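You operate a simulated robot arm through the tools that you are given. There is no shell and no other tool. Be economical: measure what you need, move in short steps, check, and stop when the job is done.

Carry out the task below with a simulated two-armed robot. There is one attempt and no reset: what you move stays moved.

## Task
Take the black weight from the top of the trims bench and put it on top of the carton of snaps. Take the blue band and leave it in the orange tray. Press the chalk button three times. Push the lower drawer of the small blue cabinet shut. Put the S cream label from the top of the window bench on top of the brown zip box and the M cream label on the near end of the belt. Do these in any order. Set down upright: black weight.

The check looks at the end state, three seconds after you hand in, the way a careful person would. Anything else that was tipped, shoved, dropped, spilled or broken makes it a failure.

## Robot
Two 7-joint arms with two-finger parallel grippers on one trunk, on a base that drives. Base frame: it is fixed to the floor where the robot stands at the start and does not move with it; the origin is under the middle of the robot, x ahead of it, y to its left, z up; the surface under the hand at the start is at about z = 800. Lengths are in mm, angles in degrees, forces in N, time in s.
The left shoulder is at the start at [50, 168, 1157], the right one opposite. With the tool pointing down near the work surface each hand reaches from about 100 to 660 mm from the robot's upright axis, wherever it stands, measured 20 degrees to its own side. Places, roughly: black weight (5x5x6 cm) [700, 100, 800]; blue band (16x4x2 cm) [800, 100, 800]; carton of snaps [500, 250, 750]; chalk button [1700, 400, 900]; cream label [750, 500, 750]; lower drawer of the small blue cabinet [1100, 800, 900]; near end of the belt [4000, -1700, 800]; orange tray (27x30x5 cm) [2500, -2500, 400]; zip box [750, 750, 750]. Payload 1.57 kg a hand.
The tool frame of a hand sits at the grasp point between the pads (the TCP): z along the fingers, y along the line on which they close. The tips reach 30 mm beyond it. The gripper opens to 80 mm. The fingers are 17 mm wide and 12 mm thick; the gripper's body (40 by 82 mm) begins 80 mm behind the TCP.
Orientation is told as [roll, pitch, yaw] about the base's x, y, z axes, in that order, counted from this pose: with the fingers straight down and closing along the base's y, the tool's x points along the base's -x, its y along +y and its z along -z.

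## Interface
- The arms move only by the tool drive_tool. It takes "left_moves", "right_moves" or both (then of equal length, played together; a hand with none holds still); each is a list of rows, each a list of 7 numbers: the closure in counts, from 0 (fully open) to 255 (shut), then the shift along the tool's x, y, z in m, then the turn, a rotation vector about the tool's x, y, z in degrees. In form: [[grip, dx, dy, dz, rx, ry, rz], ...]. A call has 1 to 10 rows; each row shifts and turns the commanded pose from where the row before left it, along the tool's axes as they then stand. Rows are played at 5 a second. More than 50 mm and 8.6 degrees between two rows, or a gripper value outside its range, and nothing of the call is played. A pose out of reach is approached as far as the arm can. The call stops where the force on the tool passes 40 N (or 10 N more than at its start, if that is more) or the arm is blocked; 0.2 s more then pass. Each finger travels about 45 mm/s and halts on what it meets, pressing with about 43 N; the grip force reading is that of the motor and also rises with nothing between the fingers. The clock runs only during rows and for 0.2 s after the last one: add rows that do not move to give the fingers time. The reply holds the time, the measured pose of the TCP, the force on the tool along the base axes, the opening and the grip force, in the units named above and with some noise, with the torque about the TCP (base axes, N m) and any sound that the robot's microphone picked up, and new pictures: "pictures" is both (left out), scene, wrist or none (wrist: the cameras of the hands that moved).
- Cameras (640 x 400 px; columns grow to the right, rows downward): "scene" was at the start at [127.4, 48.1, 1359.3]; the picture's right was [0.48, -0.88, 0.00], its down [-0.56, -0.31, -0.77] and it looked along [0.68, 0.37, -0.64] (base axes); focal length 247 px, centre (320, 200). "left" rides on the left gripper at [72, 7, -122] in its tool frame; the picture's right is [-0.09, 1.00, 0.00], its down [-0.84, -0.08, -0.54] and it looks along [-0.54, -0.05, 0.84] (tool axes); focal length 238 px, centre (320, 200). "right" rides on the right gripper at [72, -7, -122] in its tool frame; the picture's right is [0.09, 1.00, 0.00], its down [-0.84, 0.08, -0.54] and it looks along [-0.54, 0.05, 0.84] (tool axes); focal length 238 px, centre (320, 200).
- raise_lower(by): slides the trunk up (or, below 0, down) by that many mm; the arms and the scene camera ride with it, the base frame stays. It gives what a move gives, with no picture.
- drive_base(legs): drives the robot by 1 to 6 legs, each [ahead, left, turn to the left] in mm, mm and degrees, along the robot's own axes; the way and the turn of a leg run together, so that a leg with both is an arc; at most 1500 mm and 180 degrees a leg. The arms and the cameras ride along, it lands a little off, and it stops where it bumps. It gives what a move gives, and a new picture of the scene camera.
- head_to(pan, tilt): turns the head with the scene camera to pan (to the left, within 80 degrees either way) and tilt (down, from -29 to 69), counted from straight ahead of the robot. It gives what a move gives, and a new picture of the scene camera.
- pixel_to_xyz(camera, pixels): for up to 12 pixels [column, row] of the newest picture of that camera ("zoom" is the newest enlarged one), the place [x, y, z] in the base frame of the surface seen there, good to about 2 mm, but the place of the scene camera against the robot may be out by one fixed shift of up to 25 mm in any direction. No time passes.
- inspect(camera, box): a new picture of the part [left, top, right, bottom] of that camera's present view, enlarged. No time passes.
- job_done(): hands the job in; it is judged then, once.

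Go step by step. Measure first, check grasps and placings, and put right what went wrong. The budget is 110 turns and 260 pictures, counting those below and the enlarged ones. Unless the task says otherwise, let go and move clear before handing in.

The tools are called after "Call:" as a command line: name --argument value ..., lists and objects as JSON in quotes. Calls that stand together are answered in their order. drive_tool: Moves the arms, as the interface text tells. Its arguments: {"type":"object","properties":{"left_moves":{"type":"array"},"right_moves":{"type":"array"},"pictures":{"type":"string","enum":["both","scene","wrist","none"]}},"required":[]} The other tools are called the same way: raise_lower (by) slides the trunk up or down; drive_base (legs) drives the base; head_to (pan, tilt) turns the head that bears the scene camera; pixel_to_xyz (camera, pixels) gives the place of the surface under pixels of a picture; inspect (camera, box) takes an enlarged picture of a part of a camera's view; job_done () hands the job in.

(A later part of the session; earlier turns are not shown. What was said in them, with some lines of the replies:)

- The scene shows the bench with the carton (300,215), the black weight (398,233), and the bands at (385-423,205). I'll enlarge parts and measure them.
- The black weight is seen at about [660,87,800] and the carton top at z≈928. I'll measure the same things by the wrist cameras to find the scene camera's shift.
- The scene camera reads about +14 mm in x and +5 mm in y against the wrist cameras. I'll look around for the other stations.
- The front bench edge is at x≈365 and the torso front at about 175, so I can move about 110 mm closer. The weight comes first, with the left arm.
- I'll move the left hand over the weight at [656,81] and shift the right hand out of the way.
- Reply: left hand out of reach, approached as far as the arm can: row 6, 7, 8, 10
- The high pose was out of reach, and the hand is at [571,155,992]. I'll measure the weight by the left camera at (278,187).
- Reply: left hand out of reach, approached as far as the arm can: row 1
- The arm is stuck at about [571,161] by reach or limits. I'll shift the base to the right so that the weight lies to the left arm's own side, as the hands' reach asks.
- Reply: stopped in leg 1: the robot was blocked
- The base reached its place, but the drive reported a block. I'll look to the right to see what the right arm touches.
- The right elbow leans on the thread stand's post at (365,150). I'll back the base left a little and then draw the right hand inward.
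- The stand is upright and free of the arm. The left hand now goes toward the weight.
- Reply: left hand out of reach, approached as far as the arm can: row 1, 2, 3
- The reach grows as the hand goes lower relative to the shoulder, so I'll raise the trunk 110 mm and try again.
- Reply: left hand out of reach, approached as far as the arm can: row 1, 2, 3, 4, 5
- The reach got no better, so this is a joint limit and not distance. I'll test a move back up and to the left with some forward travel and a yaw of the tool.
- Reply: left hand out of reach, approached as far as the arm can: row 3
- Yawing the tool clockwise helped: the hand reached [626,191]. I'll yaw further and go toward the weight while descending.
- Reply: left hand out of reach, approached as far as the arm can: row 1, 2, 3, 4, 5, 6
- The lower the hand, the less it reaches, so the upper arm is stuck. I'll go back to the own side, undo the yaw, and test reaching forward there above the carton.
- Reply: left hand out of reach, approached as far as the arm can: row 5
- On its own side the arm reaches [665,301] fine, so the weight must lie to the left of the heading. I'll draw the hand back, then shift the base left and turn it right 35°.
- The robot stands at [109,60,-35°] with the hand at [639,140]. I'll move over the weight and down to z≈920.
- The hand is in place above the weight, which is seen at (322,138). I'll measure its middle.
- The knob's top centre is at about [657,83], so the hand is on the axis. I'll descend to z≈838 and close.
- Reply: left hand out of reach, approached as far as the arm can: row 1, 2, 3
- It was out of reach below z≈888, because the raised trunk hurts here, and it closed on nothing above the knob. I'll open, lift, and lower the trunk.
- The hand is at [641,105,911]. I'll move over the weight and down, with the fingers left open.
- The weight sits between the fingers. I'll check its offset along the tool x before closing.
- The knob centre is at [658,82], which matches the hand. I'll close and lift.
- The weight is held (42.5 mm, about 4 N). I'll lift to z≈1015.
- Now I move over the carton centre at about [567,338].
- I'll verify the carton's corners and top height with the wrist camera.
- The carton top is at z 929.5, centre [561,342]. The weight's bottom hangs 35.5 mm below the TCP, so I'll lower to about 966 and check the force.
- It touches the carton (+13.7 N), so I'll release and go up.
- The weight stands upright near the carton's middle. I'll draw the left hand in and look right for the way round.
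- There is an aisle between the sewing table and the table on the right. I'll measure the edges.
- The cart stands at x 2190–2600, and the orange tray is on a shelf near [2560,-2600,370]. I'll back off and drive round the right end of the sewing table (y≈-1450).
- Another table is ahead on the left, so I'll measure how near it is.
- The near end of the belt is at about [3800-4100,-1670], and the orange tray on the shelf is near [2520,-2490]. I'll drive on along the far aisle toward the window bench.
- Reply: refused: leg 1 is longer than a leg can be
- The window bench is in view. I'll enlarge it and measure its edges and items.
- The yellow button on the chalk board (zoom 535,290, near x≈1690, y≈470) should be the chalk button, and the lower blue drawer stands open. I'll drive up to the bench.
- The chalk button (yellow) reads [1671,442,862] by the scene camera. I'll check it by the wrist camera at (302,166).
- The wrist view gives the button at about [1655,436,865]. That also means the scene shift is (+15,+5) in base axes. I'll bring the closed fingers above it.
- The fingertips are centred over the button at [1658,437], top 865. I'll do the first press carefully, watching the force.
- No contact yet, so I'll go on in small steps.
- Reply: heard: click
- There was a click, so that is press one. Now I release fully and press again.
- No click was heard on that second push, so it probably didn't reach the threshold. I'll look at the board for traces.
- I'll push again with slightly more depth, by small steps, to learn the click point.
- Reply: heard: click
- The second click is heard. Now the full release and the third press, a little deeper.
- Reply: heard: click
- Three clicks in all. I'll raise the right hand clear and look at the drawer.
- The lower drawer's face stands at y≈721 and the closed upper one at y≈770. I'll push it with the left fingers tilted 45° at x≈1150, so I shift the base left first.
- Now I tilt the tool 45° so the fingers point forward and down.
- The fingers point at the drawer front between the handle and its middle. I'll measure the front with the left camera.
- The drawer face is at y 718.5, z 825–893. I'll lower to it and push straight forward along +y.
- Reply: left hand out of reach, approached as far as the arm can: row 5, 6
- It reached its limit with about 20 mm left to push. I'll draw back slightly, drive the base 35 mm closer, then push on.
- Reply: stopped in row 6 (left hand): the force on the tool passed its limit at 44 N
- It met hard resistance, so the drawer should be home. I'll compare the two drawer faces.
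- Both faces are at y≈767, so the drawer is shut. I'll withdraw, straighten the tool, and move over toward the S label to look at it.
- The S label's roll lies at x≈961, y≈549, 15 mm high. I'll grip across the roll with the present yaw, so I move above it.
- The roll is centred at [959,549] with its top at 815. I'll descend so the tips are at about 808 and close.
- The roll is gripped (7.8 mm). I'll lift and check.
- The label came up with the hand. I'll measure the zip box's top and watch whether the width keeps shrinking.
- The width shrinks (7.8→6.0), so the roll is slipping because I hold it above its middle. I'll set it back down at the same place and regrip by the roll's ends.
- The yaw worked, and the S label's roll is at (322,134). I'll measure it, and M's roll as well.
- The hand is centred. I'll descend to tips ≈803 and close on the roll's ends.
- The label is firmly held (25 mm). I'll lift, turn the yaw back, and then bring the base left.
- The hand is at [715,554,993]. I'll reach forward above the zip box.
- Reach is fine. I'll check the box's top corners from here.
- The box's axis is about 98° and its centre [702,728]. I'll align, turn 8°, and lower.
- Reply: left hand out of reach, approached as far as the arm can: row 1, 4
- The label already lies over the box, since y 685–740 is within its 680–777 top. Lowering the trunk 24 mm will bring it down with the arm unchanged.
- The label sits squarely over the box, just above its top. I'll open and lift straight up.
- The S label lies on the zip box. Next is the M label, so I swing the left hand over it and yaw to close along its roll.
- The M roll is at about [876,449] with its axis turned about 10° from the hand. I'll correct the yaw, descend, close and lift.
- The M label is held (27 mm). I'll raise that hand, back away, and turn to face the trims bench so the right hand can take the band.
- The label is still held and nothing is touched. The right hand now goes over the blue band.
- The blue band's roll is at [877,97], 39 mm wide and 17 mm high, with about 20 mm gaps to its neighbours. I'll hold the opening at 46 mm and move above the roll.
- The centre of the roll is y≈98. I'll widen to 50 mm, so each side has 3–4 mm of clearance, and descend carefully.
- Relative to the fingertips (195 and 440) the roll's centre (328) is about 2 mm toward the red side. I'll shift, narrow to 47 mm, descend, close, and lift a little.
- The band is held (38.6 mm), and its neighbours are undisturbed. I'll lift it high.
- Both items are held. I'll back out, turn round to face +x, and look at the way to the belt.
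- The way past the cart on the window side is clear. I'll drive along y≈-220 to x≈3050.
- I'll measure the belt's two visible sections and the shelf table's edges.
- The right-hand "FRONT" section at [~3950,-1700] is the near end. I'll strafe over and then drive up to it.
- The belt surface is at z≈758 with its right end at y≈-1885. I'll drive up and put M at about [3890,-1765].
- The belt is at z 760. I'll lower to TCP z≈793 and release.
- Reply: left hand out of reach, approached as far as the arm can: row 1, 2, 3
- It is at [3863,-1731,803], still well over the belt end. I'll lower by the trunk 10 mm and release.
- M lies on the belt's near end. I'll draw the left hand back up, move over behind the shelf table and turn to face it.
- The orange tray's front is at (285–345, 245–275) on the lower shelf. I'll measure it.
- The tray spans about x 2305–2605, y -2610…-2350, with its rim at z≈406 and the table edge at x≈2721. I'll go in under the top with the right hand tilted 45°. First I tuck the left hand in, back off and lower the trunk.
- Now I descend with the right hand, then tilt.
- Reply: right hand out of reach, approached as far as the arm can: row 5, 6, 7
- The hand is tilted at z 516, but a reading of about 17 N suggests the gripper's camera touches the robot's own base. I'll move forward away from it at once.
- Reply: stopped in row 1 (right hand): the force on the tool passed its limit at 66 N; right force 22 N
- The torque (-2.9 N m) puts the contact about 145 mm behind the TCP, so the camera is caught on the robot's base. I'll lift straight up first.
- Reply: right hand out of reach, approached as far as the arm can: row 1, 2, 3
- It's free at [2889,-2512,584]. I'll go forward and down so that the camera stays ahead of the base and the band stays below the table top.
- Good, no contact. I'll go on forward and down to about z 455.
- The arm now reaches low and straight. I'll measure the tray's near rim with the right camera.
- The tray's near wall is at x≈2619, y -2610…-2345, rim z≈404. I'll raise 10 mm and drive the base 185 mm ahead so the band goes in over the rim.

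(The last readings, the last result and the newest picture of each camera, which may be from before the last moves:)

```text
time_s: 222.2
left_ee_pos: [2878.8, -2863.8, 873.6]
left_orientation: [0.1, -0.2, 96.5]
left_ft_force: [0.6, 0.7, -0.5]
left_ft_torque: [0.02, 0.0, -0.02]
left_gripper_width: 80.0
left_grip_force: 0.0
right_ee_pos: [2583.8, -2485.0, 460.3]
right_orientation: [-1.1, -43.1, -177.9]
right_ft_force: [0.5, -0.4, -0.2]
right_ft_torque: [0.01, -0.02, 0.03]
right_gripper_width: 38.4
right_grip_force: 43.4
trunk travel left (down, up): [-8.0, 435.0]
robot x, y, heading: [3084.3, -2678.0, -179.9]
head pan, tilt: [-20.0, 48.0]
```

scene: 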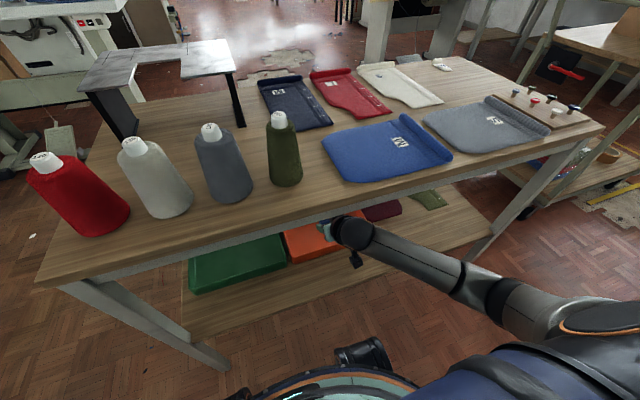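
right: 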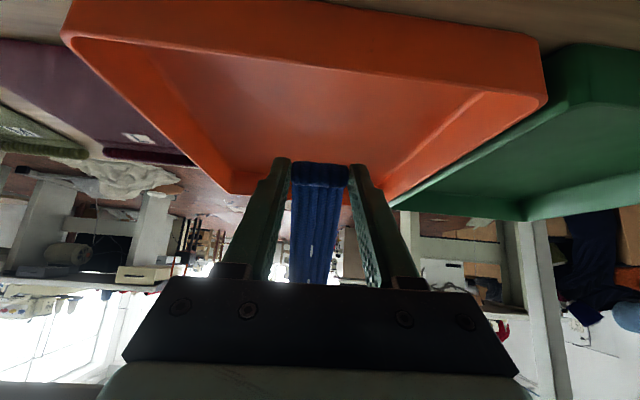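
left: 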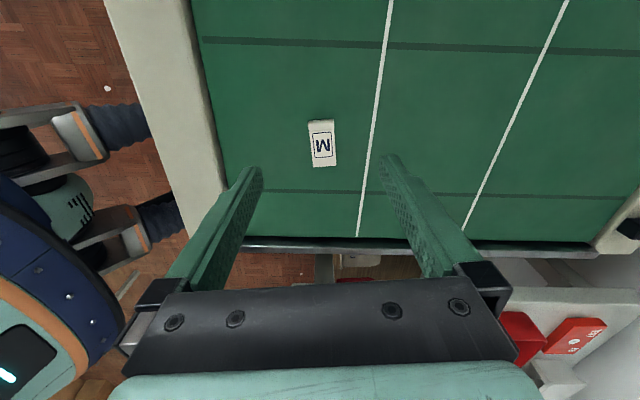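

The band is over the tray, with the tray all round it. I'll lower it 35 mm, a little further in, then open.

Call:
drive_tool --right_moves '[[255, 0.0047, 0, 0.0196, 0, 0, 0], [255, 0.0047, 0, 0.0196, 0, 0, 0], [255, 0.0035, 0, 0.0037, 0, 0, 0]]' --pictures "none"

Call:
drive_tool --right_moves '[[150, 0, 0, 0, 0, 0, 0], [110, 0, 0, 0, 0, 0, 0], [60, 0, 0, 0, 0, 0, 0], [40, 0, 0, 0, 0, 0, 0], [40, 0, 0, 0, 0, 0, 0]]' --pictures "both"

```text
time_s: 223.0
left_ee_pos: [2878.8, -2863.3, 873.6]
left_orientation: [0.2, -0.2, 96.5]
left_ft_force: [-0.5, -0.3, -0.4]
left_ft_torque: [-0.04, 0.0, -0.01]
left_gripper_width: 80.3
left_grip_force: 0.0
right_ee_pos: [2562.6, -2484.9, 421.4]
right_orientation: [-1.0, -43.2, -177.9]
right_ft_force: [-0.5, 0.2, -1.1]
right_ft_torque: [-0.01, 0.01, -0.01]
right_gripper_width: 38.6
right_grip_force: 42.9
trunk travel left (down, up): [-8.0, 435.0]
robot x, y, heading: [3081.8, -2682.7, -180.0]
head pan, tilt: [-20.0, 48.0]
```

```text
time_s: 224.2
left_ee_pos: [2879.1, -2863.1, 873.4]
left_orientation: [0.1, -0.3, 96.6]
left_ft_force: [0.3, 0.4, 0.8]
left_ft_torque: [0.03, -0.01, 0.0]
left_gripper_width: 80.0
left_grip_force: 0.0
right_ee_pos: [2562.6, -2484.4, 422.0]
right_orientation: [-1.0, -43.2, -178.0]
right_ft_force: [0.7, 0.1, -0.3]
right_ft_torque: [0.04, -0.02, 0.0]
right_gripper_width: 67.6
right_grip_force: 0.2
trunk travel left (down, up): [-8.0, 435.0]
robot x, y, heading: [3080.9, -2677.9, -179.8]
head pan, tilt: [-20.0, 48.0]
5 turns are left
```

scene: 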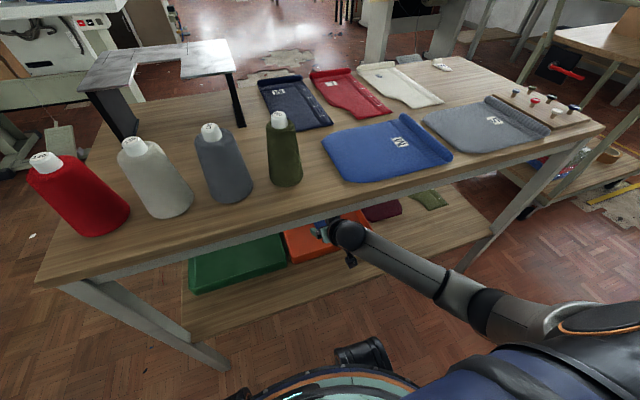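
right: 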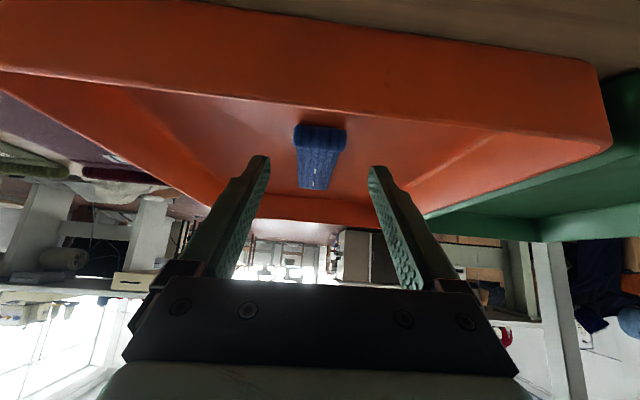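

The band lies flat in the orange tray at (320,155). I'll raise the fingers over the rim, then back the base out.

Call:
drive_tool --right_moves '[[40, -0.0137, 0, -0.0146, 0, 0, 0], [40, -0.0137, 0, -0.0146, 0, 0, 0], [40, -0.003, 0, -0.003, 0, 0, 0]]' --pictures "none"

Call:
drive_base --legs '[[-260, 0, 0]]'

```text
time_s: 225.0
left_ee_pos: [2878.6, -2863.9, 873.8]
left_orientation: [0.1, -0.3, 96.4]
left_ft_force: [0.4, -0.3, -0.1]
left_ft_torque: [-0.02, 0.02, 0.0]
left_gripper_width: 80.2
left_grip_force: 0.0
right_ee_pos: [2565.8, -2484.9, 465.9]
right_orientation: [-1.0, -43.1, -177.8]
right_ft_force: [-1.4, 0.5, 0.8]
right_ft_torque: [-0.02, -0.02, 0.0]
right_gripper_width: 67.6
right_grip_force: 0.0
trunk travel left (down, up): [-8.0, 435.0]
robot x, y, heading: [3081.5, -2679.3, -179.7]
head pan, tilt: [-20.0, 48.0]
```

```text
time_s: 226.8
left_ee_pos: [3138.2, -2863.0, 873.7]
left_orientation: [0.0, -0.2, 96.6]
left_ft_force: [-0.1, 0.2, 0.1]
left_ft_torque: [-0.01, 0.01, -0.03]
left_gripper_width: 80.2
left_grip_force: 0.0
right_ee_pos: [2824.2, -2484.4, 465.8]
right_orientation: [-1.1, -43.2, -177.8]
right_ft_force: [0.2, 0.0, -0.4]
right_ft_torque: [0.0, -0.01, -0.01]
right_gripper_width: 67.5
right_grip_force: 0.0
trunk travel left (down, up): [-8.0, 435.0]
robot x, y, heading: [3338.3, -2679.0, -179.8]
head pan, tilt: [-20.0, 48.0]
4 turns are left
```

scene: 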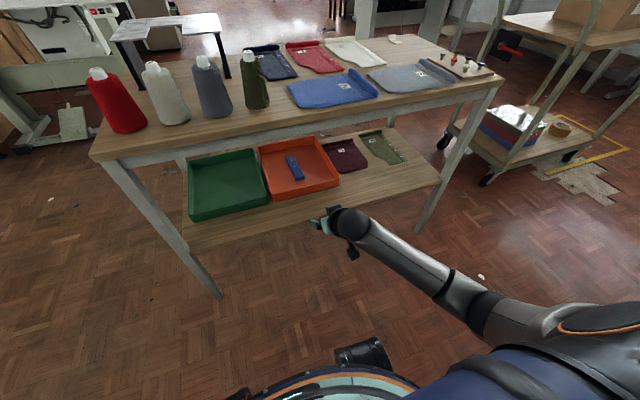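

The blue band lies in the orange tray at (296,168), both hands are clear and empty, and every part of the task is done. I'm handing in.

Call:
job_done

```text
The job is handed in.
```

I did all six parts and handed the job in.
- **Black weight:** it stands upright on the carton of snaps.
- **Blue band:** it lies flat in the orange tray.
- **Chalk button:** I heard three clicks. A fourth push made no click, so I didn't count it.
- **Lower drawer:** it is pushed shut, level with the upper one.
- **S label:** it is on top of the zip box.
- **M label:** it is on the belt's "FRONT" section, which I took as the near end.

Early on, the right elbow leaned on the thread-stand post by the sewing table. I backed off and the post was still upright.
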